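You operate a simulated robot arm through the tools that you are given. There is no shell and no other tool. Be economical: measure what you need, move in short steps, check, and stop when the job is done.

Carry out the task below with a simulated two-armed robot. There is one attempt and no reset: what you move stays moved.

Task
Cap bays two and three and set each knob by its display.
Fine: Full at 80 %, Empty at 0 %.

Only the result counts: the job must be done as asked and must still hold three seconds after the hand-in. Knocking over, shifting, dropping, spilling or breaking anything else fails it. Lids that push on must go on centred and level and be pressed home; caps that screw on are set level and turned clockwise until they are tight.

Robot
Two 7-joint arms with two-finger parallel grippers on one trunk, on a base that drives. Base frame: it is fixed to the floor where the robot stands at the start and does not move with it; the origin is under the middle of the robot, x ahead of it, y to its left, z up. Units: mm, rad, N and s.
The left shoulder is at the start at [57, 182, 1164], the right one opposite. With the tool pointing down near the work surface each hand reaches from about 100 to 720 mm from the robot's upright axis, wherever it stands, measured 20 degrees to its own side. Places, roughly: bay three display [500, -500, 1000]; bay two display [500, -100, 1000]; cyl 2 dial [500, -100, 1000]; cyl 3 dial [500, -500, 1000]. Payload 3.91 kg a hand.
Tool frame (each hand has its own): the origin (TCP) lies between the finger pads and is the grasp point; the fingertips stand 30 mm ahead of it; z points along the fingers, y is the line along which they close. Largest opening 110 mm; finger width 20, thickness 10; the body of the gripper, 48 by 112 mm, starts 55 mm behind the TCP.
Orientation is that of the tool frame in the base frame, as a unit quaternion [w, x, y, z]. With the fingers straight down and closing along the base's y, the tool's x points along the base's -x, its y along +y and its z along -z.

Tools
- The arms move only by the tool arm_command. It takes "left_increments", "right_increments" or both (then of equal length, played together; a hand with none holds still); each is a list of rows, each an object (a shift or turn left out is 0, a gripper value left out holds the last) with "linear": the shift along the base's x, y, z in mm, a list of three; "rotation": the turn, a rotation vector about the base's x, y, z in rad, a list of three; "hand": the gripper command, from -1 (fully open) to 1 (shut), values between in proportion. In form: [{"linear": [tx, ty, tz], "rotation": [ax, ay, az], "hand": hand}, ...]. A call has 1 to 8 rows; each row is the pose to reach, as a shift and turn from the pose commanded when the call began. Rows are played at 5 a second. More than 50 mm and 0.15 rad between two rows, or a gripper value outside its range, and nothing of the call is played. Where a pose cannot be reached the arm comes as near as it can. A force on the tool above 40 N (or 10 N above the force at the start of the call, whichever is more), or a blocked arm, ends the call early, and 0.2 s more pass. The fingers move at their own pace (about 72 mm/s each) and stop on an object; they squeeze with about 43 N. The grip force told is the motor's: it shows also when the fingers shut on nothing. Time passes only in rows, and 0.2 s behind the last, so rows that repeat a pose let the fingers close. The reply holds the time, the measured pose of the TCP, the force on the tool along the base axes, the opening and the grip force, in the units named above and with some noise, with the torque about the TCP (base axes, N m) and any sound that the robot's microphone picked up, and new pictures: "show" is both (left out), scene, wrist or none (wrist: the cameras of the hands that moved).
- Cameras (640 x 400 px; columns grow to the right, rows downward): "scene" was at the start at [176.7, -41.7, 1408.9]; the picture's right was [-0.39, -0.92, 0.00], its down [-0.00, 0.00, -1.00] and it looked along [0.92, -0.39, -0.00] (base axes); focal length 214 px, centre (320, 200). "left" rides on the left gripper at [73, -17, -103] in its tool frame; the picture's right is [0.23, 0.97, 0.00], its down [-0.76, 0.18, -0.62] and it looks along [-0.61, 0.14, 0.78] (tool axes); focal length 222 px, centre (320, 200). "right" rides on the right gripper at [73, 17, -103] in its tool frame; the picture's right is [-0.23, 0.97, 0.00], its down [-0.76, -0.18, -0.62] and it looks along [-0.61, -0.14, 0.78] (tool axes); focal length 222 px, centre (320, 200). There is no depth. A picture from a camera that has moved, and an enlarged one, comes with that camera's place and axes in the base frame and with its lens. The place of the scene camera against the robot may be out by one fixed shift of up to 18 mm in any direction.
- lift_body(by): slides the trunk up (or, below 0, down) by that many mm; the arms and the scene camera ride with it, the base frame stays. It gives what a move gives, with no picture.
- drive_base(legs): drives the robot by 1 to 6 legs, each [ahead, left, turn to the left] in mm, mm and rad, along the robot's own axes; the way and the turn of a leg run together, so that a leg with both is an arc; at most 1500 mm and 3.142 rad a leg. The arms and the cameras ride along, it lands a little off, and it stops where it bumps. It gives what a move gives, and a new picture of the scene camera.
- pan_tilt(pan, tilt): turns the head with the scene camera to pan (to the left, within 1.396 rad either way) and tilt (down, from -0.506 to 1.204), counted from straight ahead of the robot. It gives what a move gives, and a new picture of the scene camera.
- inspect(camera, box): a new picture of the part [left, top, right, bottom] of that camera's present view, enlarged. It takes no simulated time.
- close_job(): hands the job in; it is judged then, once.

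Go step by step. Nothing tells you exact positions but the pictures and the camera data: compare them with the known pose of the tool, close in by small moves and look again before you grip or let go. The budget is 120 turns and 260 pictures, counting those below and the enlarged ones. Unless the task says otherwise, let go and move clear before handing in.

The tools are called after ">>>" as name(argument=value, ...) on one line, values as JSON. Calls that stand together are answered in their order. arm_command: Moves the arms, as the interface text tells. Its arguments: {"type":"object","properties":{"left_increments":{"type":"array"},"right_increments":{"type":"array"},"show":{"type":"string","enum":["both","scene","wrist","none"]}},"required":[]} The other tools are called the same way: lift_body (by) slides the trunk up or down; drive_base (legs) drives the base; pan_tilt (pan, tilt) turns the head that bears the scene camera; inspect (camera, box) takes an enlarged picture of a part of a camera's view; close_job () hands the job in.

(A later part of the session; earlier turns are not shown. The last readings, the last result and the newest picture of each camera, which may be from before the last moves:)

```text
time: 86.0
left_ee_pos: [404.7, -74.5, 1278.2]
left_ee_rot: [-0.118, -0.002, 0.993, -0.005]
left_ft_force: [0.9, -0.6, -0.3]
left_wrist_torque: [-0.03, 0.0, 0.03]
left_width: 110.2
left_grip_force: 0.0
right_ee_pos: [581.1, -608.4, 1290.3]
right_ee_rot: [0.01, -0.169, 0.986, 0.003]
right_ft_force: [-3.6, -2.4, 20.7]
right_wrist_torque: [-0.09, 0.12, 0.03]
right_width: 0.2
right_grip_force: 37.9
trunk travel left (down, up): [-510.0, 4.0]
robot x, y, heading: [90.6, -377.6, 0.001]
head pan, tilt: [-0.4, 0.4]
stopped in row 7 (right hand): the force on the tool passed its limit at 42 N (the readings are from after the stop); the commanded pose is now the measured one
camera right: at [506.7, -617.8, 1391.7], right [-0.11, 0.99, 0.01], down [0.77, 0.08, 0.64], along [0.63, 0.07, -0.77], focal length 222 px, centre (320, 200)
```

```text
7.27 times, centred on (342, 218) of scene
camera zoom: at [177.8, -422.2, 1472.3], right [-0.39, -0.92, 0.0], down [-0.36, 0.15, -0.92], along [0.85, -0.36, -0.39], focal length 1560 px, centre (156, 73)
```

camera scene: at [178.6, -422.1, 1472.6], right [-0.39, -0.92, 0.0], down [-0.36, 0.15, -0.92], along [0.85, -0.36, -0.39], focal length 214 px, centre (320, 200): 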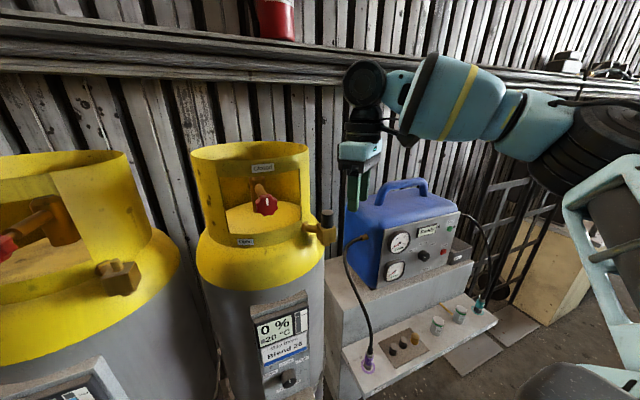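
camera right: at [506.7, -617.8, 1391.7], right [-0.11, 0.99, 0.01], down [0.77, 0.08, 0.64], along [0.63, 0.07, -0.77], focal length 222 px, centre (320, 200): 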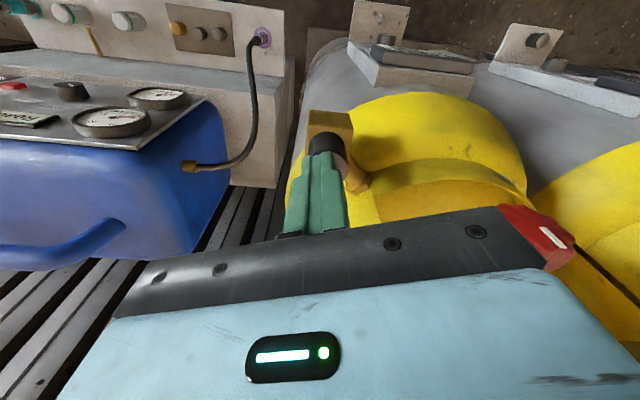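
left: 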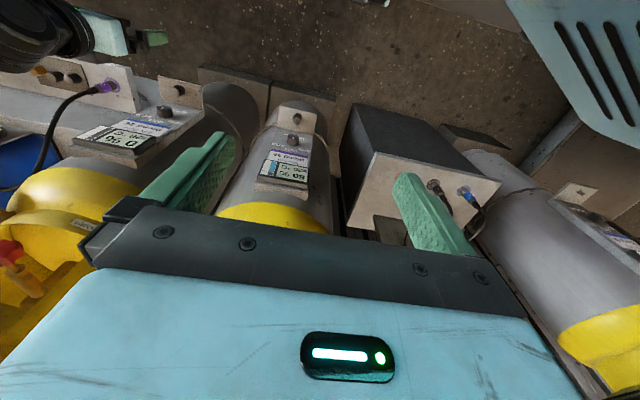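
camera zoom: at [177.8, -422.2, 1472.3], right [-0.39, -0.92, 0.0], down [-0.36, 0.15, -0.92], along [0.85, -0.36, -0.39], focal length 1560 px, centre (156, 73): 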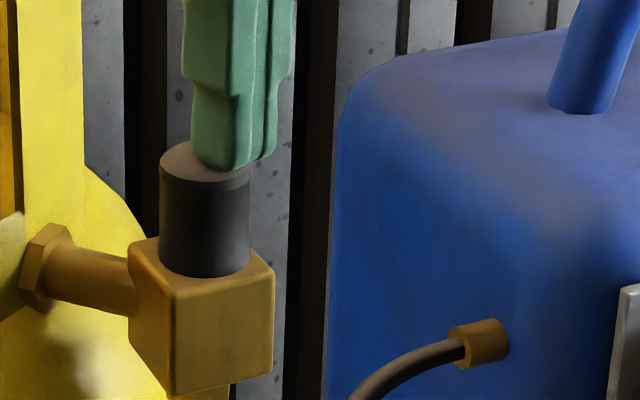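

No click. I look at the empty stow ledge of bay three to learn how the cap was held there.

>>> inspect(camera="right", box=[330, 0, 430, 70])

>>> inspect(camera="right", box=[240, 90, 400, 220])

>>> inspect(camera="scene", box=[325, 200, 360, 235])

```text
5.71 times, centred on (380, 35) of right
camera zoom: at [506.7, -617.8, 1391.7], right [-0.11, 0.99, 0.01], down [0.77, 0.08, 0.64], along [0.63, 0.07, -0.77], focal length 1269 px, centre (-23, 1143)
```

zoom: 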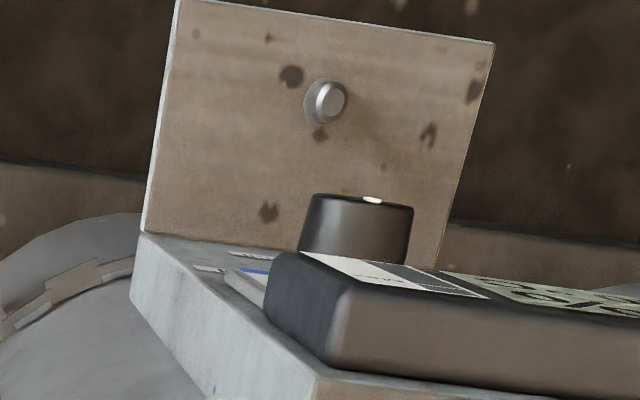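

```text
3.08 times, centred on (320, 155) of right
camera zoom: at [506.7, -617.8, 1391.7], right [-0.11, 0.99, 0.01], down [0.77, 0.08, 0.64], along [0.63, 0.07, -0.77], focal length 684 px, centre (320, 338)
```

zoom: 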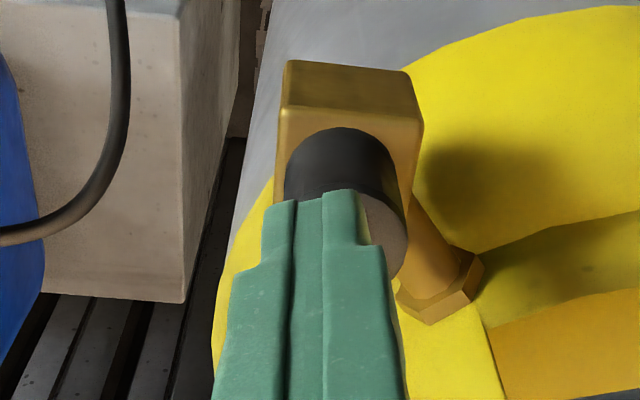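

```text
11.43 times, centred on (342, 218) of scene
camera zoom: at [177.8, -422.2, 1472.3], right [-0.39, -0.92, 0.0], down [-0.36, 0.15, -0.92], along [0.85, -0.36, -0.39], focal length 2451 px, centre (63, 0)
```

zoom: 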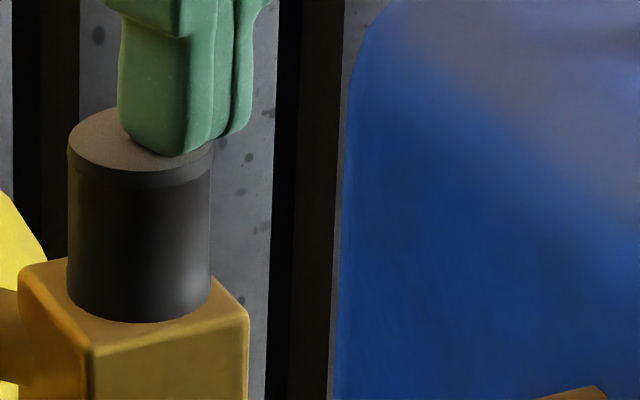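

The stow is a plain stud, and the outlet stub looks alike. The cap now seems ~1.3 mm off-axis; I regrip, centre it exactly on the stub axis (588.5, -601.2), and turn again under light pressure.

>>> arm_command(right_increments=[{"linear": [0, 0, 8], "rotation": [-0.003, 0.002, 0.14]}, {"linear": [0, 0, 10], "rotation": [-0.005, 0.004, 0.28], "hand": 0.1}, {"linear": [0, 0, 10], "rotation": [-0.008, 0.006, 0.42], "hand": 0.1}, {"linear": [0, 0, 10], "rotation": [-0.01, 0.008, 0.56]}, {"linear": [1, 1, 8], "rotation": [-0.013, 0.01, 0.7]}, {"linear": [3, 2, 6], "rotation": [-0.015, 0.0115, 0.84]}, {"linear": [4, 3, 5], "rotation": [-0.0174, 0.0128, 0.93]}, {"linear": [4, 3, 5], "rotation": [-0.0174, 0.0128, 0.93]}], show="none")

```text
time: 87.8
left_ee_pos: [405.4, -74.6, 1278.9]
left_ee_rot: [-0.117, -0.003, 0.993, -0.005]
left_ft_force: [0.6, -0.1, -0.1]
left_wrist_torque: [0.03, 0.01, -0.01]
left_width: 109.8
left_grip_force: 0.0
right_ee_pos: [586.5, -606.9, 1291.9]
right_ee_rot: [-0.002, -0.593, 0.805, -0.003]
right_ft_force: [-0.1, 0.1, 0.0]
right_wrist_torque: [-0.02, -0.05, 0.0]
right_width: 49.5
right_grip_force: 0.1
trunk travel left (down, up): [-510.0, 4.0]
robot x, y, heading: [90.1, -379.4, 0.006]
head pan, tilt: [-0.4, 0.4]
```

>>> arm_command(right_increments=[{"linear": [1, 3, -8]}, {"linear": [2, 5.7, -18]}, {"linear": [2, 5.7, -29]}, {"linear": [2, 5.7, -29]}], show="none")

>>> inspect(camera="right", box=[220, 90, 420, 220])

```text
time: 88.8
left_ee_pos: [406.3, -74.2, 1277.8]
left_ee_rot: [-0.118, -0.003, 0.993, -0.004]
left_ft_force: [0.2, 0.5, 0.4]
left_wrist_torque: [0.02, 0.0, -0.03]
left_width: 110.1
left_grip_force: 0.1
right_ee_pos: [589.9, -600.5, 1263.9]
right_ee_rot: [-0.002, -0.593, 0.805, -0.003]
right_ft_force: [0.4, 0.6, 0.5]
right_wrist_torque: [-0.03, 0.01, -0.01]
right_width: 49.7
right_grip_force: 0.1
trunk travel left (down, up): [-510.0, 4.0]
robot x, y, heading: [82.1, -383.4, 0.008]
head pan, tilt: [-0.4, 0.4]
```

```text
3.08 times, centred on (320, 155) of right
camera zoom: at [552.7, -663.6, 1366.1], right [-0.86, 0.51, 0.0], down [0.4, 0.68, 0.62], along [0.32, 0.53, -0.79], focal length 684 px, centre (320, 338)
```

zoom: 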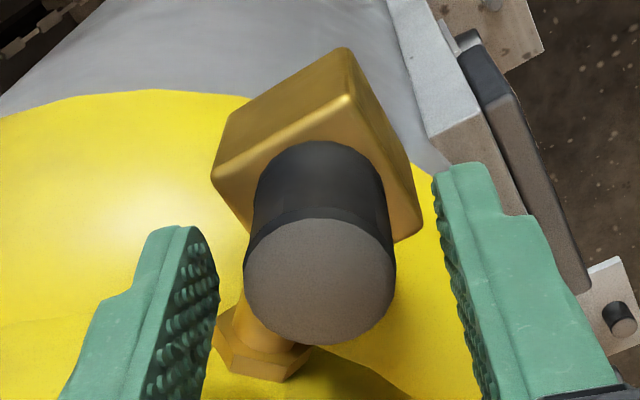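

>>> arm_command(right_increments=[{"linear": [-0.5, -0.3, -2], "hand": 0.1}, {"linear": [-0.5, -0.3, -2], "hand": 1}, {"linear": [-0.5, -0.3, -2], "hand": 1}, {"linear": [-0.5, -0.3, -2], "hand": 1}], show="none")

>>> arm_command(right_increments=[{"linear": [0, 0, -2], "rotation": [0, 0, -0.148]}, {"linear": [0, 0, -2], "rotation": [0, 0, -0.296]}, {"linear": [0, 0, -2], "rotation": [0, 0, -0.444]}, {"linear": [0, 0, -2], "rotation": [0, 0, -0.592]}], show="none")

>>> arm_command(right_increments=[{"linear": [0, 0, 0], "rotation": [0, 0, -0.148]}, {"linear": [0, 0, 0], "rotation": [0, 0, -0.296]}, {"linear": [0, 0, 0], "rotation": [0, 0, -0.444]}, {"linear": [0, 0, 0], "rotation": [0, 0, -0.592]}], show="none")

>>> arm_command(right_increments=[{"linear": [0, 0, 2]}, {"linear": [0, 0, 4]}, {"linear": [0, 0, 6]}], show="none")

```text
time: 89.8
left_ee_pos: [406.0, -73.6, 1277.8]
left_ee_rot: [-0.117, -0.003, 0.993, -0.005]
left_ft_force: [-0.6, -0.9, -0.7]
left_wrist_torque: [0.03, 0.01, 0.0]
left_width: 110.0
left_grip_force: 0.0
right_ee_pos: [588.8, -599.3, 1260.5]
right_ee_rot: [-0.002, -0.593, 0.805, -0.003]
right_ft_force: [0.1, -0.1, -0.3]
right_wrist_torque: [0.01, -0.01, -0.04]
right_width: 28.7
right_grip_force: 42.2
trunk travel left (down, up): [-510.0, 4.0]
robot x, y, heading: [85.7, -378.1, -0.003]
head pan, tilt: [-0.4, 0.4]
```

```text
time: 90.8
left_ee_pos: [404.8, -74.1, 1278.5]
left_ee_rot: [-0.117, -0.002, 0.993, -0.004]
left_ft_force: [-0.1, 0.3, 0.6]
left_wrist_torque: [-0.01, -0.02, -0.05]
left_width: 109.8
left_grip_force: 0.1
right_ee_pos: [587.9, -600.5, 1261.7]
right_ee_rot: [-0.001, -0.331, 0.944, -0.003]
right_ft_force: [0.5, -2.8, 14.9]
right_wrist_torque: [-0.07, 0.14, 0.04]
right_width: 28.5
right_grip_force: 42.7
trunk travel left (down, up): [-510.0, 4.0]
robot x, y, heading: [88.8, -382.4, 0.005]
head pan, tilt: [-0.4, 0.4]
```

```text
time: 91.8
left_ee_pos: [405.1, -74.0, 1277.9]
left_ee_rot: [-0.117, -0.002, 0.993, -0.005]
left_ft_force: [-0.2, 0.7, 0.4]
left_wrist_torque: [0.01, 0.03, 0.03]
left_width: 110.1
left_grip_force: 0.0
right_ee_pos: [587.4, -602.0, 1260.7]
right_ee_rot: [-0.002, -0.042, 0.999, -0.001]
right_ft_force: [4.9, -5.3, 24.8]
right_wrist_torque: [-0.12, 0.03, 0.11]
right_width: 28.4
right_grip_force: 42.5
trunk travel left (down, up): [-510.0, 4.0]
robot x, y, heading: [84.6, -380.9, 0.001]
head pan, tilt: [-0.4, 0.4]
```

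```text
time: 92.6
left_ee_pos: [406.7, -74.4, 1278.3]
left_ee_rot: [-0.118, -0.002, 0.993, -0.004]
left_ft_force: [-0.3, 0.7, 0.2]
left_wrist_torque: [-0.02, -0.02, 0.02]
left_width: 110.0
left_grip_force: 0.0
right_ee_pos: [589.2, -600.7, 1262.1]
right_ee_rot: [-0.007, -0.043, 0.999, -0.001]
right_ft_force: [1.0, -0.2, -0.2]
right_wrist_torque: [-0.03, 0.03, 0.05]
right_width: 28.5
right_grip_force: 43.2
trunk travel left (down, up): [-510.0, 4.0]
robot x, y, heading: [86.0, -378.1, 0.001]
head pan, tilt: [-0.4, 0.4]
```

>>> arm_command(right_increments=[{"linear": [0, 0, 2]}, {"linear": [0, 0, 4]}, {"linear": [0, 0, 4]}], show="none")

>>> inspect(camera="scene", box=[325, 195, 360, 240])

```text
time: 93.4
left_ee_pos: [405.2, -74.1, 1277.5]
left_ee_rot: [-0.118, -0.003, 0.993, -0.005]
left_ft_force: [0.1, -0.3, 0.6]
left_wrist_torque: [-0.01, 0.0, -0.03]
left_width: 110.0
left_grip_force: 0.0
right_ee_pos: [588.9, -600.2, 1268.3]
right_ee_rot: [-0.003, -0.043, 0.999, -0.001]
right_ft_force: [0.4, 0.6, 0.3]
right_wrist_torque: [-0.01, 0.02, 0.01]
right_width: 28.4
right_grip_force: 43.0
trunk travel left (down, up): [-510.0, 4.0]
robot x, y, heading: [86.6, -380.9, 0.004]
head pan, tilt: [-0.4, 0.4]
```

```text
8.89 times, centred on (342, 218) of scene
camera zoom: at [179.7, -422.2, 1472.3], right [-0.39, -0.92, 0.0], down [-0.36, 0.15, -0.92], along [0.85, -0.36, -0.39], focal length 1906 px, centre (120, 44)
```

zoom: 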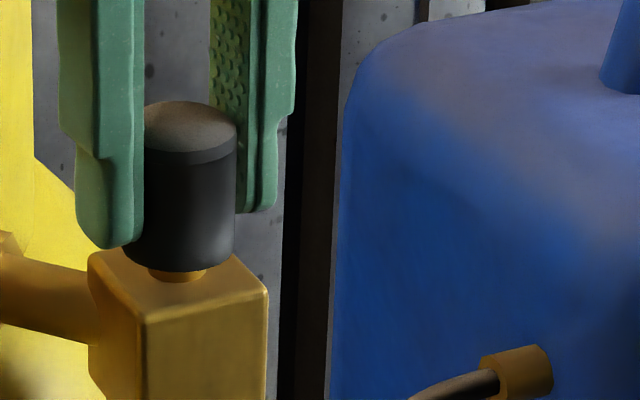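

It still lifts freely. I set it back down exactly centred and press hard while gripped, listening for a click.

>>> arm_command(right_increments=[{"linear": [-0.4, -1, -3], "rotation": [0, 0, 0.1]}, {"linear": [-0.4, -1, -6], "rotation": [0, 0, 0.2]}, {"linear": [-0.4, -1, -9], "rotation": [0, 0, 0.3]}, {"linear": [-0.4, -1, -12], "rotation": [0, 0, 0.3]}, {"linear": [-0.4, -1, -15], "rotation": [0, 0, 0.3]}, {"linear": [-0.4, -1, -18], "rotation": [0, 0, 0.3]}, {"linear": [-0.4, -1, -21], "rotation": [0, 0, 0.3]}], show="none")

>>> inspect(camera="scene", box=[325, 195, 360, 240])

```text
time: 95.0
left_ee_pos: [405.2, -75.0, 1276.8]
left_ee_rot: [-0.117, -0.003, 0.993, -0.005]
left_ft_force: [-0.3, -0.4, 0.2]
left_wrist_torque: [0.01, -0.05, 0.02]
left_width: 110.1
left_grip_force: 0.1
right_ee_pos: [587.9, -601.4, 1254.6]
right_ee_rot: [0.003, -0.19, 0.982, 0.0]
right_ft_force: [-4.3, -1.7, 16.0]
right_wrist_torque: [0.04, 0.31, 0.1]
right_width: 29.0
right_grip_force: 42.8
trunk travel left (down, up): [-510.0, 4.0]
robot x, y, heading: [85.6, -384.3, 0.003]
head pan, tilt: [-0.4, 0.4]
stopped in row 7 (right hand): the force on the tool passed its limit at 42 N (the readings are from after the stop); the commanded pose is now the measured one
```

```text
8.89 times, centred on (342, 218) of scene
camera zoom: at [178.3, -422.1, 1472.1], right [-0.39, -0.92, 0.0], down [-0.36, 0.15, -0.92], along [0.85, -0.36, -0.39], focal length 1906 px, centre (120, 44)
```

zoom: 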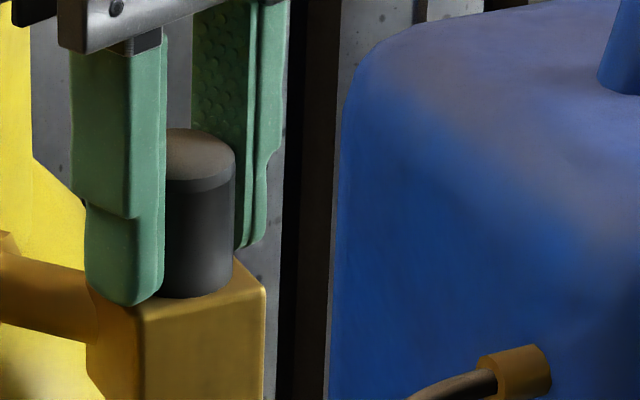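

>>> arm_command(right_increments=[{"linear": [0, 0, 3]}, {"linear": [0, 0, 6]}, {"linear": [0, 0, 9]}, {"linear": [0, 0, 9]}], show="none")

>>> inspect(camera="scene", box=[325, 195, 360, 240])

```text
time: 96.0
left_ee_pos: [405.3, -74.2, 1277.9]
left_ee_rot: [-0.118, -0.002, 0.993, -0.004]
left_ft_force: [0.8, 0.1, 1.0]
left_wrist_torque: [0.02, -0.02, -0.02]
left_width: 109.9
left_grip_force: 0.0
right_ee_pos: [589.7, -601.5, 1259.9]
right_ee_rot: [0.0, -0.191, 0.982, -0.001]
right_ft_force: [-0.7, -0.2, -0.7]
right_wrist_torque: [-0.02, 0.01, 0.0]
right_width: 28.6
right_grip_force: 42.8
trunk travel left (down, up): [-510.0, 4.0]
robot x, y, heading: [88.8, -375.9, -0.004]
head pan, tilt: [-0.4, 0.4]
```

```text
8.89 times, centred on (342, 218) of scene
camera zoom: at [180.1, -422.3, 1472.3], right [-0.39, -0.92, 0.0], down [-0.36, 0.15, -0.92], along [0.85, -0.36, -0.39], focal length 1906 px, centre (120, 44)
```

zoom: 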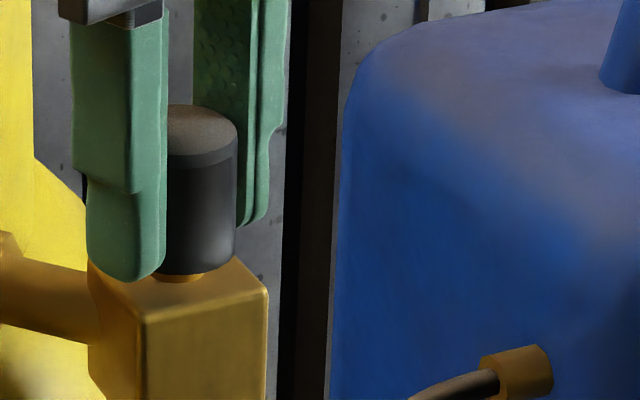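

Still free. Possibly it needs several full turns before it binds, so I seat it again and do continuous clockwise strokes without lifting.

>>> arm_command(right_increments=[{"linear": [0, 0, -4]}, {"linear": [0, 0, -5]}, {"linear": [0, 0, -5], "hand": 0.1}, {"linear": [0, 0, -5], "hand": 0.1}, {"linear": [-0.5, 0, 0], "rotation": [0, 0, 0.14]}, {"linear": [-0.5, 0, 2], "rotation": [0, 0, 0.28]}, {"linear": [-0.5, 0, 2], "rotation": [0, 0, 0.42]}, {"linear": [-0.5, 0, 2], "rotation": [0, 0, 0.56]}], show="none")

>>> arm_command(right_increments=[{"rotation": [0, 0, 0.14]}, {"rotation": [0, 0, 0.28]}, {"rotation": [0, 0, 0.42]}, {"rotation": [0, 0, 0.42], "hand": 1}, {"rotation": [0, 0, 0.42], "hand": 1}, {"rotation": [0, 0, 0.42], "hand": 1}], show="none")

>>> inspect(camera="right", box=[220, 90, 420, 220])

```text
time: 97.8
left_ee_pos: [406.0, -74.7, 1279.3]
left_ee_rot: [-0.117, -0.002, 0.993, -0.005]
left_ft_force: [-0.5, 0.1, -0.4]
left_wrist_torque: [-0.01, -0.01, 0.02]
left_width: 110.1
left_grip_force: 0.1
right_ee_pos: [589.3, -602.1, 1264.1]
right_ee_rot: [0.001, -0.456, 0.89, -0.001]
right_ft_force: [0.3, -1.0, -0.6]
right_wrist_torque: [0.01, 0.0, -0.01]
right_width: 49.7
right_grip_force: 0.1
trunk travel left (down, up): [-510.0, 4.0]
robot x, y, heading: [87.8, -378.0, 0.005]
head pan, tilt: [-0.4, 0.4]
```

```text
time: 99.2
left_ee_pos: [405.0, -74.4, 1278.6]
left_ee_rot: [-0.118, -0.002, 0.993, -0.005]
left_ft_force: [0.1, 1.2, 0.7]
left_wrist_torque: [0.0, -0.03, 0.06]
left_width: 110.1
left_grip_force: 0.1
right_ee_pos: [588.3, -601.2, 1264.5]
right_ee_rot: [0.002, -0.631, 0.776, 0.0]
right_ft_force: [0.0, -0.2, 0.7]
right_wrist_torque: [-0.01, 0.0, 0.02]
right_width: 28.5
right_grip_force: 42.9
trunk travel left (down, up): [-510.0, 4.0]
robot x, y, heading: [89.5, -379.4, 0.001]
head pan, tilt: [-0.4, 0.4]
```

```text
3.08 times, centred on (320, 155) of right
camera zoom: at [558.1, -669.0, 1366.3], right [-0.91, 0.42, 0.0], down [0.33, 0.71, 0.62], along [0.26, 0.57, -0.78], focal length 684 px, centre (320, 338)
```

zoom: 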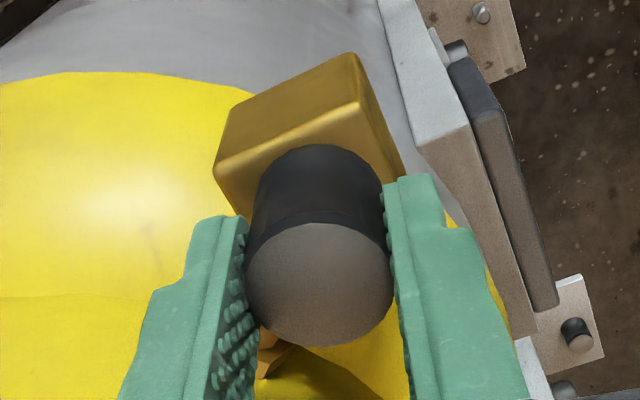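

>>> arm_command(right_increments=[{"linear": [0, 0, -2], "rotation": [0, 0, -0.148]}, {"linear": [0, 0, -2], "rotation": [0, 0, -0.296]}, {"linear": [0, 0, -2], "rotation": [0, 0, -0.444]}, {"linear": [0, 0, -2], "rotation": [0, 0, -0.592]}, {"linear": [0, 0, -2], "rotation": [0, 0, -0.74]}, {"linear": [0, 0, -2], "rotation": [0, 0, -0.888]}, {"linear": [0, 0, -2], "rotation": [0, 0, -1.036]}, {"linear": [0, 0, -2], "rotation": [0, 0, -1.184]}], show="none")

>>> arm_command(right_increments=[{"hand": 0.2}, {"linear": [0, 0, 2], "rotation": [0, 0, 0.148], "hand": 0.1}, {"linear": [0, 0, 2], "rotation": [0, 0, 0.296]}, {"linear": [0, 0, 2], "rotation": [0, 0, 0.444]}, {"linear": [0, 0, 2], "rotation": [0, 0, 0.592]}, {"linear": [0, 0, 2], "rotation": [0, 0, 0.74]}, {"linear": [0, 0, 2], "rotation": [0, 0, 0.888]}, {"linear": [0, 0, 2], "rotation": [0, 0, 1.036]}], show="none")

>>> arm_command(right_increments=[{"rotation": [0, 0, 0.148]}, {"rotation": [0, 0, 0.2], "hand": 1}, {"rotation": [0, 0, 0.2], "hand": 1}, {"rotation": [0, 0, 0.2], "hand": 1}], show="none")

>>> arm_command(right_increments=[{"linear": [0, 0, -2], "rotation": [0, 0, -0.148]}, {"linear": [0, 0, -2], "rotation": [0, 0, -0.296]}, {"linear": [0, 0, -2], "rotation": [0, 0, -0.444]}, {"linear": [0, 0, -2], "rotation": [0, 0, -0.592]}, {"linear": [0, 0, -2], "rotation": [0, 0, -0.74]}, {"linear": [0, 0, -2], "rotation": [0, 0, -0.888]}, {"linear": [0, 0, -2], "rotation": [0, 0, -1.036]}, {"linear": [0, 0, -2], "rotation": [0, 0, -1.184]}], show="none")

>>> arm_command(right_increments=[{"hand": 0.2}, {"linear": [0, 0, 2], "rotation": [0, 0, 0.148], "hand": 0.1}, {"linear": [0, 0, 2], "rotation": [0, 0, 0.296]}, {"linear": [0, 0, 2], "rotation": [0, 0, 0.444]}, {"linear": [0, 0, 2], "rotation": [0, 0, 0.592]}, {"linear": [0, 0, 2], "rotation": [0, 0, 0.74]}, {"linear": [0, 0, 2], "rotation": [0, 0, 0.888]}, {"linear": [0, 0, 2], "rotation": [0, 0, 1.036]}], show="none")

>>> arm_command(right_increments=[{"rotation": [0, 0, 0.148]}, {"rotation": [0, 0, 0.2], "hand": 1}, {"rotation": [0, 0, 0.2], "hand": 1}, {"rotation": [0, 0, 0.2], "hand": 1}], show="none")

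>>> arm_command(right_increments=[{"linear": [0, 0, -2], "rotation": [0, 0, -0.148]}, {"linear": [0, 0, -2], "rotation": [0, 0, -0.296]}, {"linear": [0, 0, -2], "rotation": [0, 0, -0.444]}, {"linear": [0, 0, -2], "rotation": [0, 0, -0.592]}, {"linear": [0, 0, -2], "rotation": [0, 0, -0.74]}, {"linear": [0, 0, -2], "rotation": [0, 0, -0.888]}, {"linear": [0, 0, -2], "rotation": [0, 0, -1.036]}, {"linear": [0, 0, -2], "rotation": [0, 0, -1.184]}], show="none")

>>> inspect(camera="scene", box=[325, 195, 360, 240])

```text
time: 101.0
left_ee_pos: [404.6, -75.5, 1278.5]
left_ee_rot: [-0.117, -0.002, 0.993, -0.005]
left_ft_force: [-0.1, -0.2, 0.1]
left_wrist_torque: [-0.02, 0.0, -0.01]
left_width: 110.4
left_grip_force: 0.0
right_ee_pos: [586.9, -600.7, 1263.2]
right_ee_rot: [0.003, -0.089, 0.996, 0.0]
right_ft_force: [0.2, -3.3, 25.5]
right_wrist_torque: [-0.11, 0.07, 0.12]
right_width: 28.5
right_grip_force: 42.7
trunk travel left (down, up): [-510.0, 4.0]
robot x, y, heading: [88.6, -382.1, 0.001]
head pan, tilt: [-0.4, 0.4]
```

```text
time: 102.8
left_ee_pos: [405.3, -74.4, 1279.5]
left_ee_rot: [-0.118, -0.002, 0.993, -0.005]
left_ft_force: [0.5, 1.2, -0.6]
left_wrist_torque: [-0.04, 0.03, 0.02]
left_width: 109.9
left_grip_force: 0.1
right_ee_pos: [589.6, -601.6, 1263.4]
right_ee_rot: [0.002, -0.572, 0.82, -0.001]
right_ft_force: [0.2, -0.5, 0.8]
right_wrist_torque: [0.0, 0.02, 0.03]
right_width: 49.4
right_grip_force: 0.1
trunk travel left (down, up): [-510.0, 4.0]
robot x, y, heading: [87.0, -382.5, 0.002]
head pan, tilt: [-0.4, 0.4]
```

```text
time: 103.8
left_ee_pos: [406.6, -74.9, 1277.6]
left_ee_rot: [-0.117, -0.002, 0.993, -0.005]
left_ft_force: [0.1, 0.5, 1.1]
left_wrist_torque: [0.0, 0.02, -0.03]
left_width: 110.0
left_grip_force: 0.1
right_ee_pos: [589.1, -602.2, 1264.4]
right_ee_rot: [0.002, -0.65, 0.76, 0.0]
right_ft_force: [-0.4, 0.1, -1.1]
right_wrist_torque: [-0.02, -0.02, 0.02]
right_width: 28.4
right_grip_force: 42.7
trunk travel left (down, up): [-510.0, 4.0]
robot x, y, heading: [88.6, -379.2, 0.002]
head pan, tilt: [-0.4, 0.4]
```

```text
time: 105.6
left_ee_pos: [403.9, -75.4, 1277.8]
left_ee_rot: [-0.117, -0.003, 0.993, -0.005]
left_ft_force: [-0.4, 0.5, 0.4]
left_wrist_torque: [-0.01, 0.0, -0.01]
left_width: 110.0
left_grip_force: 0.0
right_ee_pos: [587.2, -601.0, 1263.0]
right_ee_rot: [0.003, -0.115, 0.993, 0.0]
right_ft_force: [0.5, -3.5, 23.0]
right_wrist_torque: [-0.13, 0.1, 0.05]
right_width: 28.4
right_grip_force: 42.8
trunk travel left (down, up): [-510.0, 4.0]
robot x, y, heading: [85.3, -378.6, 0.005]
head pan, tilt: [-0.4, 0.4]
```

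```text
time: 107.4
left_ee_pos: [405.7, -74.5, 1277.9]
left_ee_rot: [-0.119, -0.002, 0.993, -0.004]
left_ft_force: [0.8, 0.3, 0.5]
left_wrist_torque: [0.0, 0.02, 0.04]
left_width: 109.9
left_grip_force: 0.0
right_ee_pos: [588.0, -601.1, 1264.2]
right_ee_rot: [0.002, -0.593, 0.805, 0.0]
right_ft_force: [0.6, 0.4, -0.4]
right_wrist_torque: [-0.03, -0.01, -0.01]
right_width: 49.5
right_grip_force: 0.1
trunk travel left (down, up): [-510.0, 4.0]
robot x, y, heading: [85.9, -380.5, 0.001]
head pan, tilt: [-0.4, 0.4]
```

```text
time: 108.4
left_ee_pos: [406.0, -74.4, 1276.9]
left_ee_rot: [-0.118, -0.002, 0.993, -0.005]
left_ft_force: [0.1, 0.0, 0.4]
left_wrist_torque: [0.02, 0.01, 0.03]
left_width: 110.0
left_grip_force: 0.1
right_ee_pos: [588.0, -600.9, 1264.8]
right_ee_rot: [0.001, -0.67, 0.742, 0.001]
right_ft_force: [-1.2, 0.8, 1.4]
right_wrist_torque: [-0.01, 0.02, 0.03]
right_width: 28.7
right_grip_force: 43.2
trunk travel left (down, up): [-510.0, 4.0]
robot x, y, heading: [85.9, -378.2, -0.005]
head pan, tilt: [-0.4, 0.4]
```

```text
time: 110.2
left_ee_pos: [403.3, -75.3, 1279.0]
left_ee_rot: [-0.116, -0.002, 0.993, -0.004]
left_ft_force: [0.0, 0.7, -0.3]
left_wrist_torque: [0.03, 0.01, -0.02]
left_width: 110.0
left_grip_force: 0.2
right_ee_pos: [588.4, -601.0, 1263.2]
right_ee_rot: [0.002, -0.139, 0.99, -0.001]
right_ft_force: [-1.6, -3.5, 26.6]
right_wrist_torque: [-0.07, 0.16, 0.07]
right_width: 28.7
right_grip_force: 42.5
trunk travel left (down, up): [-510.0, 4.0]
robot x, y, heading: [86.6, -378.8, -0.0]
head pan, tilt: [-0.4, 0.4]
```

```text
8.89 times, centred on (342, 218) of scene
camera zoom: at [177.3, -422.0, 1472.6], right [-0.39, -0.92, 0.0], down [-0.36, 0.15, -0.92], along [0.85, -0.36, -0.39], focal length 1906 px, centre (120, 44)
```

zoom: 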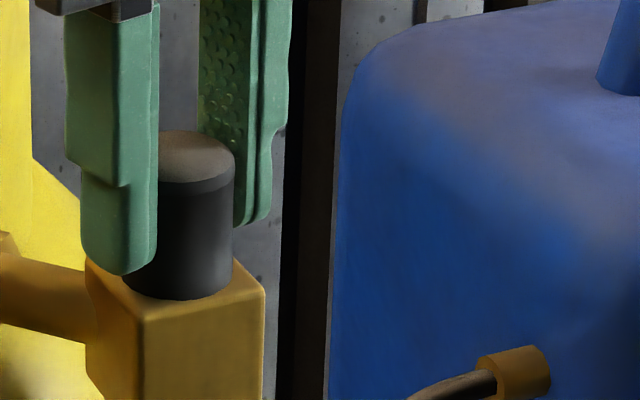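

The cap just spins freely on a smooth post and is fully down on the block, level and centred, so I take it as a plain slip-on cap. I release it and back away.

>>> arm_command(right_increments=[{"linear": [0, 0, 2], "hand": 1}, {"linear": [0, 0, 2], "hand": 0.1}, {"linear": [0, 0, 2], "hand": 0.0}, {"linear": [0, 0, 15]}, {"linear": [-5, -5, 35]}, {"linear": [-40, -15, 45]}, {"linear": [-85, -20, 45]}, {"linear": [-130, -20, 45]}], show="none")

>>> inspect(camera="scene", box=[300, 185, 370, 245])

>>> inspect(camera="right", box=[0, 0, 640, 400])

```text
time: 112.0
left_ee_pos: [404.2, -75.4, 1278.5]
left_ee_rot: [-0.117, -0.002, 0.993, -0.004]
left_ft_force: [-0.5, 0.3, 0.8]
left_wrist_torque: [0.0, -0.05, -0.01]
left_width: 110.0
left_grip_force: 0.0
right_ee_pos: [457.2, -622.4, 1307.2]
right_ee_rot: [0.002, -0.14, 0.99, 0.0]
right_ft_force: [-1.2, -0.8, -1.1]
right_wrist_torque: [-0.04, -0.03, 0.0]
right_width: 55.3
right_grip_force: 0.0
trunk travel left (down, up): [-510.0, 4.0]
robot x, y, heading: [85.3, -379.1, 0.003]
head pan, tilt: [-0.4, 0.4]
```

```text
6.67 times, centred on (335, 215) of scene
camera zoom: at [177.7, -422.2, 1472.6], right [-0.39, -0.92, 0.0], down [-0.36, 0.15, -0.92], along [0.85, -0.36, -0.39], focal length 1430 px, centre (220, 100)
```

zoom: 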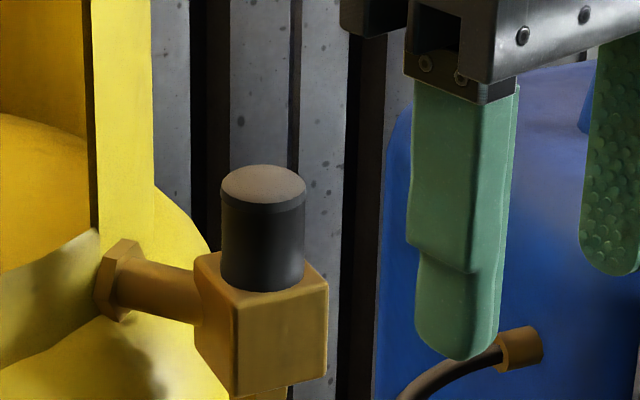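

```text
1.00 times, centred on (320, 200) of right (not enlarged: the box is as wide or as high as the picture)
camera zoom: at [383.4, -625.9, 1409.9], right [-0.05, 1.0, 0.0], down [0.78, 0.04, 0.63], along [0.62, 0.03, -0.78], focal length 222 px, centre (320, 200)
```

zoom: 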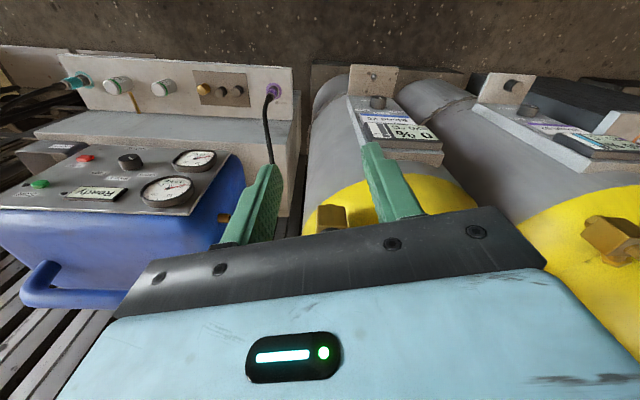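

Cap 3 sits well. Next is knob 3: I back the base off, turn the hand to point forward, and lower the trunk.

>>> drive_base(legs=[[-285, 90, 0]])

>>> arm_command(right_increments=[{"linear": [20, 8, -5], "rotation": [0.02, -0.142, -0.02]}, {"linear": [40, 16, -10], "rotation": [0.04, -0.283, -0.04]}, {"linear": [60, 24, -15], "rotation": [0.06, -0.425, -0.06]}, {"linear": [80, 32, -20], "rotation": [0.08, -0.567, -0.08]}, {"linear": [100, 40, -25], "rotation": [0.1, -0.709, -0.1]}, {"linear": [120, 48, -30], "rotation": [0.12, -0.85, -0.12]}, {"linear": [140, 56, -40], "rotation": [0.14, -0.992, -0.14]}, {"linear": [160, 60, -50], "rotation": [0.161, -1.134, -0.161]}], show="none")

>>> arm_command(right_increments=[{"linear": [0, 0, -20], "rotation": [0.02, -0.142, -0.02]}, {"linear": [0, 0, -40], "rotation": [0.04, -0.283, -0.04]}, {"linear": [0, 0, -60], "rotation": [0.06, -0.425, -0.06]}], show="none")

>>> lift_body(by=-285)

>>> pan_tilt(pan=-0.2, tilt=0.5)

>>> inspect(camera="right", box=[0, 0, 640, 400])

```text
time: 114.1
left_ee_pos: [123.8, 13.7, 1276.9]
left_ee_rot: [-0.118, -0.001, 0.993, -0.004]
left_ft_force: [0.8, -0.9, -0.3]
left_wrist_torque: [0.01, 0.0, -0.01]
left_width: 110.0
left_grip_force: 0.0
right_ee_pos: [174.2, -533.4, 1306.3]
right_ee_rot: [0.0, -0.14, 0.99, 0.0]
right_ft_force: [0.1, 0.8, 0.0]
right_wrist_torque: [0.0, -0.01, -0.04]
right_width: 55.4
right_grip_force: 0.2
trunk travel left (down, up): [-510.0, 4.0]
robot x, y, heading: [-198.5, -286.2, 0.003]
head pan, tilt: [-0.4, 0.4]
camera scene: at [-104.0, -333.5, 1472.1], right [-0.39, -0.92, 0.0], down [-0.36, 0.15, -0.92], along [0.85, -0.36, -0.39], focal length 214 px, centre (320, 200)
```

scene: 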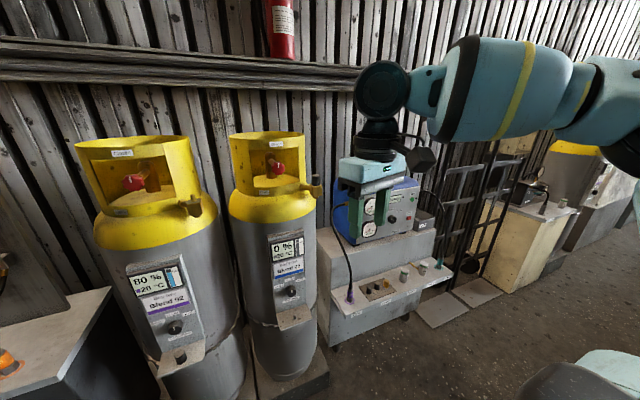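

```text
time: 115.9
left_ee_pos: [123.8, 13.2, 1276.8]
left_ee_rot: [-0.119, -0.001, 0.993, -0.005]
left_ft_force: [-0.1, 0.9, 0.5]
left_wrist_torque: [0.03, 0.0, -0.04]
left_width: 109.9
left_grip_force: 0.0
right_ee_pos: [334.7, -474.9, 1257.4]
right_ee_rot: [0.541, -0.042, 0.84, 0.001]
right_ft_force: [0.0, 0.7, 0.0]
right_wrist_torque: [-0.04, -0.01, -0.03]
right_width: 55.1
right_grip_force: 0.1
trunk travel left (down, up): [-510.0, 4.0]
robot x, y, heading: [-194.6, -289.1, 0.001]
head pan, tilt: [-0.4, 0.4]
```

```text
time: 116.7
left_ee_pos: [124.3, 13.5, 1277.4]
left_ee_rot: [-0.119, -0.001, 0.993, -0.005]
left_ft_force: [0.1, 0.4, 0.5]
left_wrist_torque: [-0.03, -0.01, 0.02]
left_width: 110.2
left_grip_force: 0.2
right_ee_pos: [334.2, -474.7, 1196.1]
right_ee_rot: [0.708, 0.001, 0.706, 0.001]
right_ft_force: [-0.1, -0.3, 0.1]
right_wrist_torque: [0.02, -0.03, -0.02]
right_width: 54.8
right_grip_force: 0.1
trunk travel left (down, up): [-510.0, 4.0]
robot x, y, heading: [-195.8, -289.2, 0.004]
head pan, tilt: [-0.4, 0.4]
```

```text
time: 119.5
left_ee_pos: [123.4, 13.3, 992.7]
left_ee_rot: [-0.117, -0.001, 0.993, -0.005]
left_ft_force: [-0.1, -0.1, 0.4]
left_wrist_torque: [-0.03, 0.0, -0.02]
left_width: 109.9
left_grip_force: 0.0
right_ee_pos: [334.3, -474.4, 911.6]
right_ee_rot: [0.708, 0.001, 0.706, -0.001]
right_ft_force: [-0.4, -0.1, 0.9]
right_wrist_torque: [0.0, -0.04, 0.03]
right_width: 54.9
right_grip_force: 0.0
trunk travel left (down, up): [-225.0, 289.0]
robot x, y, heading: [-198.0, -288.8, -0.006]
head pan, tilt: [-0.4, 0.4]
```

```text
time: 120.3
left_ee_pos: [122.4, 14.0, 992.9]
left_ee_rot: [-0.118, -0.001, 0.993, -0.004]
left_ft_force: [0.1, 0.0, -0.6]
left_wrist_torque: [-0.01, -0.01, -0.03]
left_width: 110.2
left_grip_force: 0.1
right_ee_pos: [334.2, -473.9, 911.5]
right_ee_rot: [0.707, 0.001, 0.707, 0.0]
right_ft_force: [0.3, -0.3, 0.9]
right_wrist_torque: [-0.01, 0.0, 0.0]
right_width: 54.9
right_grip_force: 0.1
trunk travel left (down, up): [-225.0, 289.0]
robot x, y, heading: [-200.0, -293.9, -0.002]
head pan, tilt: [-0.201, 0.499]
camera scene: at [51.4, -315.8, 1151.7], right [-0.2, -0.98, 0.0], down [-0.47, 0.1, -0.88], along [0.86, -0.18, -0.48], focal length 214 px, centre (320, 200)
```

scene: 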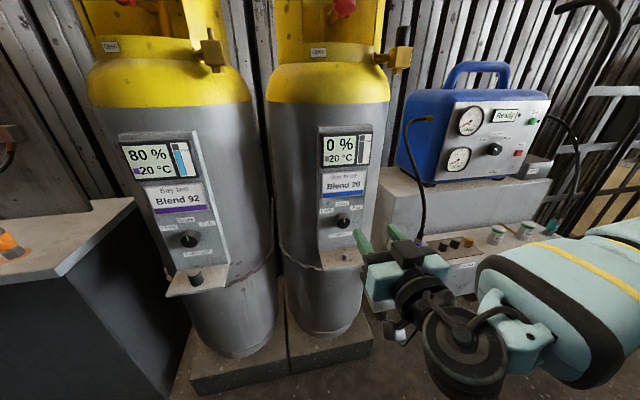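

```text
1.00 times, centred on (320, 200) of right (not enlarged: the box is as wide or as high as the picture)
camera zoom: at [232.1, -456.8, 838.4], right [0.0, 0.97, 0.23], down [-0.62, -0.18, 0.76], along [0.78, -0.14, 0.61], focal length 222 px, centre (320, 200)
```

zoom: 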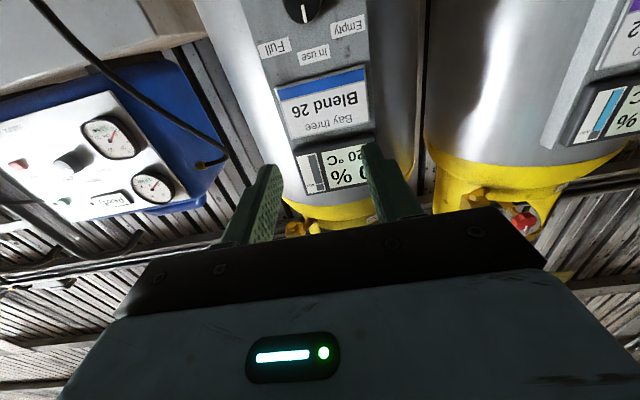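

>>> arm_command(right_increments=[{"linear": [20, 3, -30]}, {"linear": [40, 6, -60]}, {"linear": [60, 9, -89]}, {"linear": [80, 9, -89]}, {"linear": [80, 9, -89]}], show="wrist")

>>> inspect(camera="right", box=[220, 80, 420, 220])

>>> inspect(camera="scene", box=[310, 180, 410, 280])

```text
time: 121.5
left_ee_pos: [123.1, 13.7, 992.1]
left_ee_rot: [-0.118, 0.0, 0.993, -0.005]
left_ft_force: [0.3, 0.3, -0.6]
left_wrist_torque: [0.0, -0.02, 0.0]
left_width: 110.2
left_grip_force: 0.1
right_ee_pos: [416.1, -464.6, 821.8]
right_ee_rot: [0.707, 0.0, 0.707, 0.001]
right_ft_force: [-0.1, -0.1, -0.3]
right_wrist_torque: [-0.02, 0.0, 0.01]
right_width: 55.0
right_grip_force: 0.0
trunk travel left (down, up): [-225.0, 289.0]
robot x, y, heading: [-197.9, -292.3, 0.001]
head pan, tilt: [-0.201, 0.499]
camera right: at [312.3, -447.7, 748.4], right [0.0, 0.97, 0.23], down [-0.62, -0.18, 0.76], along [0.78, -0.14, 0.61], focal length 222 px, centre (320, 200)
```

right: 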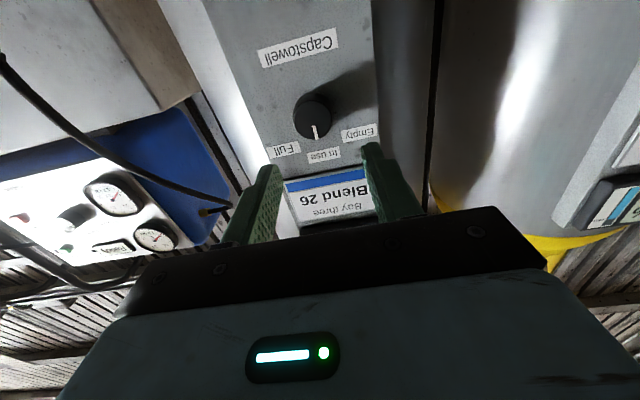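

```text
2.86 times, centred on (320, 150) of right
camera zoom: at [312.3, -447.7, 748.4], right [0.0, 0.97, 0.23], down [-0.62, -0.18, 0.76], along [0.78, -0.14, 0.61], focal length 635 px, centre (320, 343)
```

zoom: 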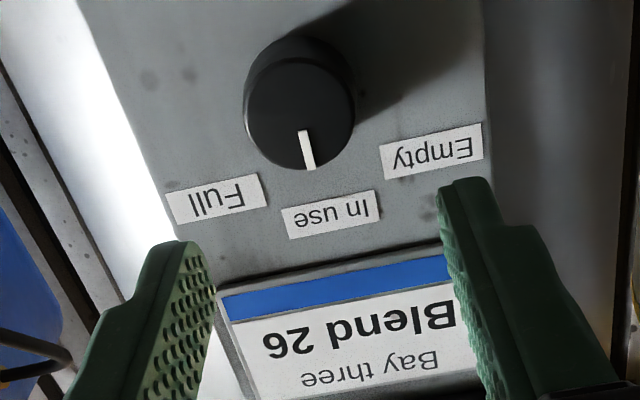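

```text
4.00 times, centred on (360, 230) of scene
camera zoom: at [51.4, -315.7, 1151.6], right [-0.2, -0.98, 0.0], down [-0.47, 0.1, -0.88], along [0.86, -0.18, -0.48], focal length 858 px, centre (160, 80)
```

zoom: 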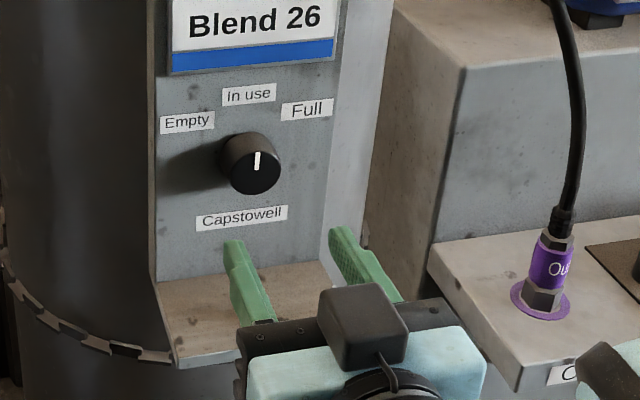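

The knob face is near [517, -469.5, 817]. I advance with the fingers straddling it.

>>> arm_command(right_increments=[{"linear": [25, -5, -5]}, {"linear": [50, -5, -5]}, {"linear": [72, -5, -5]}, {"linear": [72, -5, -5]}], show="none")

>>> inspect(camera="right", box=[220, 100, 420, 240])

>>> inspect(camera="scene", box=[320, 190, 390, 260])

```text
time: 122.5
left_ee_pos: [121.7, 12.9, 993.2]
left_ee_rot: [-0.118, -0.001, 0.993, -0.004]
left_ft_force: [-0.4, -0.4, 0.0]
left_wrist_torque: [0.0, 0.0, 0.0]
left_width: 109.8
left_grip_force: 0.1
right_ee_pos: [486.2, -468.7, 817.8]
right_ee_rot: [0.708, 0.001, 0.706, 0.001]
right_ft_force: [-0.7, 0.0, 0.1]
right_wrist_torque: [0.03, 0.0, 0.04]
right_width: 54.8
right_grip_force: 0.0
trunk travel left (down, up): [-225.0, 289.0]
robot x, y, heading: [-200.4, -294.7, 0.001]
head pan, tilt: [-0.201, 0.499]
```

```text
2.86 times, centred on (320, 170) of right
camera zoom: at [383.8, -452.5, 744.6], right [0.0, 0.97, 0.23], down [-0.62, -0.18, 0.76], along [0.78, -0.14, 0.61], focal length 635 px, centre (320, 286)
```

zoom: 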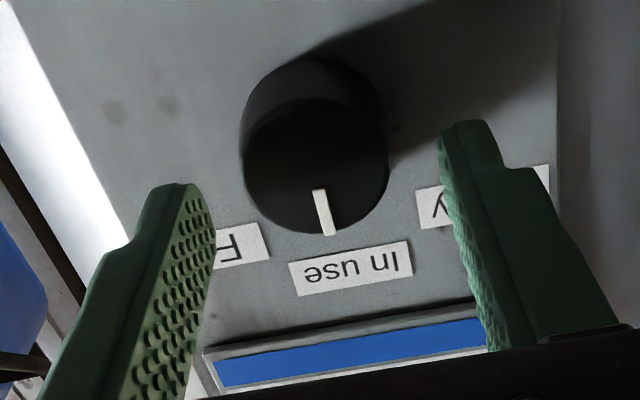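

```text
5.71 times, centred on (355, 225) of scene
camera zoom: at [51.3, -315.7, 1151.7], right [-0.2, -0.98, 0.0], down [-0.47, 0.1, -0.88], along [0.86, -0.18, -0.48], focal length 1226 px, centre (120, 57)
```

zoom: 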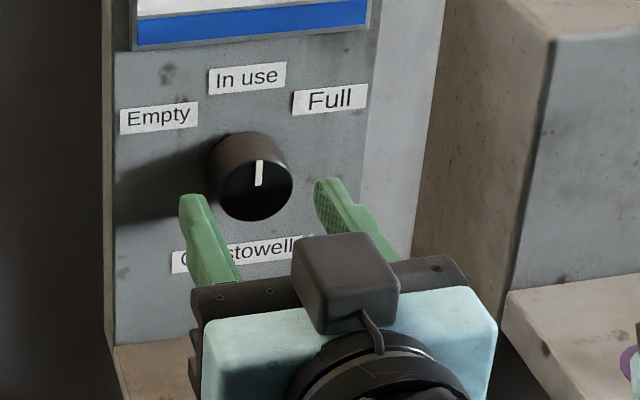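

>>> arm_command(right_increments=[{"linear": [10, -1.5, 2]}, {"linear": [18, -1.5, 2]}, {"linear": [24, -1.5, 2]}], show="none")

>>> inspect(camera="right", box=[220, 100, 420, 240])

>>> inspect(camera="scene", box=[320, 190, 390, 260])

```text
time: 123.3
left_ee_pos: [123.2, 13.7, 992.4]
left_ee_rot: [-0.118, -0.001, 0.993, -0.005]
left_ft_force: [-0.7, 1.2, 0.4]
left_wrist_torque: [-0.03, -0.01, 0.0]
left_width: 110.0
left_grip_force: 0.0
right_ee_pos: [510.1, -470.9, 820.3]
right_ee_rot: [0.707, 0.001, 0.707, 0.001]
right_ft_force: [0.0, 0.0, 0.7]
right_wrist_torque: [0.0, 0.03, -0.01]
right_width: 55.1
right_grip_force: 0.2
trunk travel left (down, up): [-225.0, 289.0]
robot x, y, heading: [-199.2, -288.6, -0.001]
head pan, tilt: [-0.201, 0.499]
```

```text
2.86 times, centred on (320, 170) of right
camera zoom: at [408.3, -453.9, 746.3], right [0.0, 0.97, 0.23], down [-0.62, -0.18, 0.76], along [0.78, -0.14, 0.61], focal length 635 px, centre (320, 286)
```

zoom: 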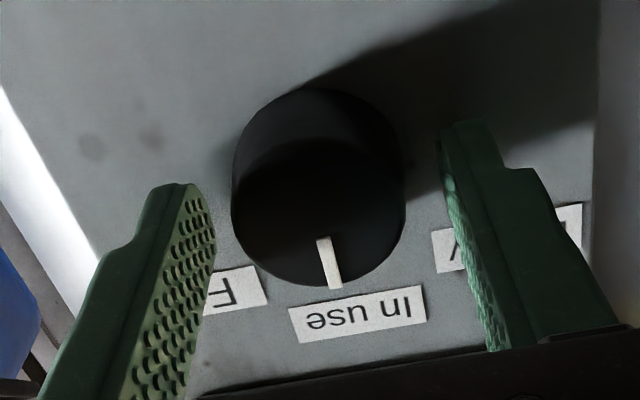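

```text
5.71 times, centred on (355, 225) of scene
camera zoom: at [51.4, -315.7, 1151.6], right [-0.2, -0.98, 0.0], down [-0.47, 0.1, -0.88], along [0.86, -0.18, -0.48], focal length 1226 px, centre (120, 57)
```

zoom: 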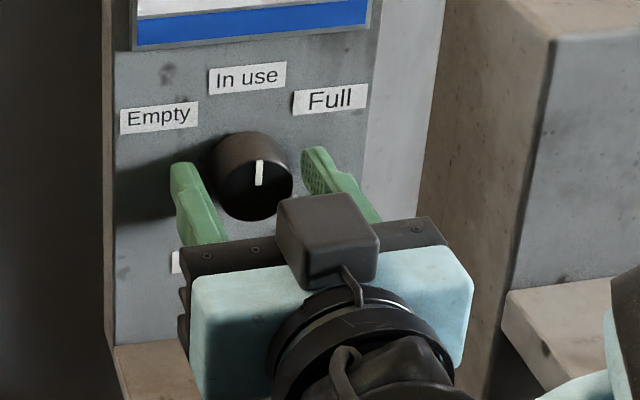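

>>> arm_command(right_increments=[{"linear": [4, 0, 1]}, {"linear": [8, 0, 1.5]}, {"linear": [8, 0, 1.5], "hand": 1}, {"linear": [8, 0, 1.5], "hand": 1}, {"linear": [8, 0, 1.5], "hand": 1}], show="none")

>>> inspect(camera="right", box=[220, 100, 420, 240])

>>> inspect(camera="scene", box=[320, 190, 390, 260])

```text
time: 124.5
left_ee_pos: [120.8, 14.5, 994.4]
left_ee_rot: [-0.116, 0.0, 0.993, -0.004]
left_ft_force: [-1.2, 0.6, -0.6]
left_wrist_torque: [-0.02, 0.0, 0.02]
left_width: 110.1
left_grip_force: 0.1
right_ee_pos: [515.7, -470.1, 821.0]
right_ee_rot: [0.707, 0.0, 0.707, 0.0]
right_ft_force: [-33.1, -2.2, -2.9]
right_wrist_torque: [0.11, 0.05, -0.63]
right_width: 39.3
right_grip_force: 44.5
trunk travel left (down, up): [-225.0, 289.0]
robot x, y, heading: [-196.7, -290.0, 0.002]
head pan, tilt: [-0.201, 0.499]
```

```text
2.86 times, centred on (320, 170) of right
camera zoom: at [413.0, -454.1, 748.2], right [0.0, 0.97, 0.23], down [-0.62, -0.18, 0.76], along [0.78, -0.14, 0.61], focal length 635 px, centre (320, 286)
```

zoom: 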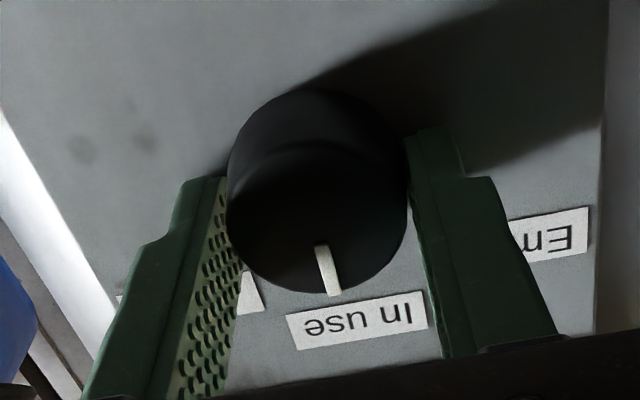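

```text
5.71 times, centred on (355, 225) of scene
camera zoom: at [48.4, -316.0, 1152.2], right [-0.2, -0.98, 0.0], down [-0.47, 0.1, -0.88], along [0.86, -0.18, -0.48], focal length 1226 px, centre (120, 57)
```

zoom: 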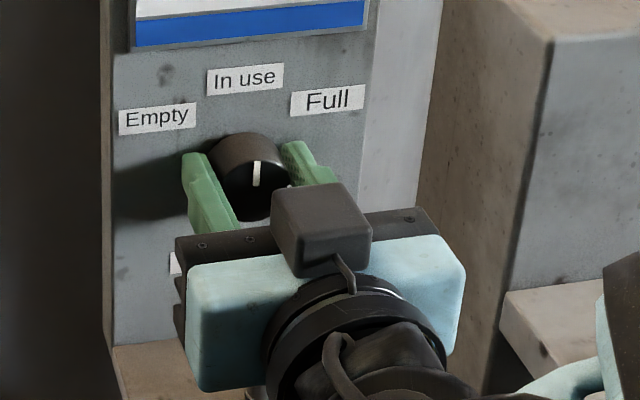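

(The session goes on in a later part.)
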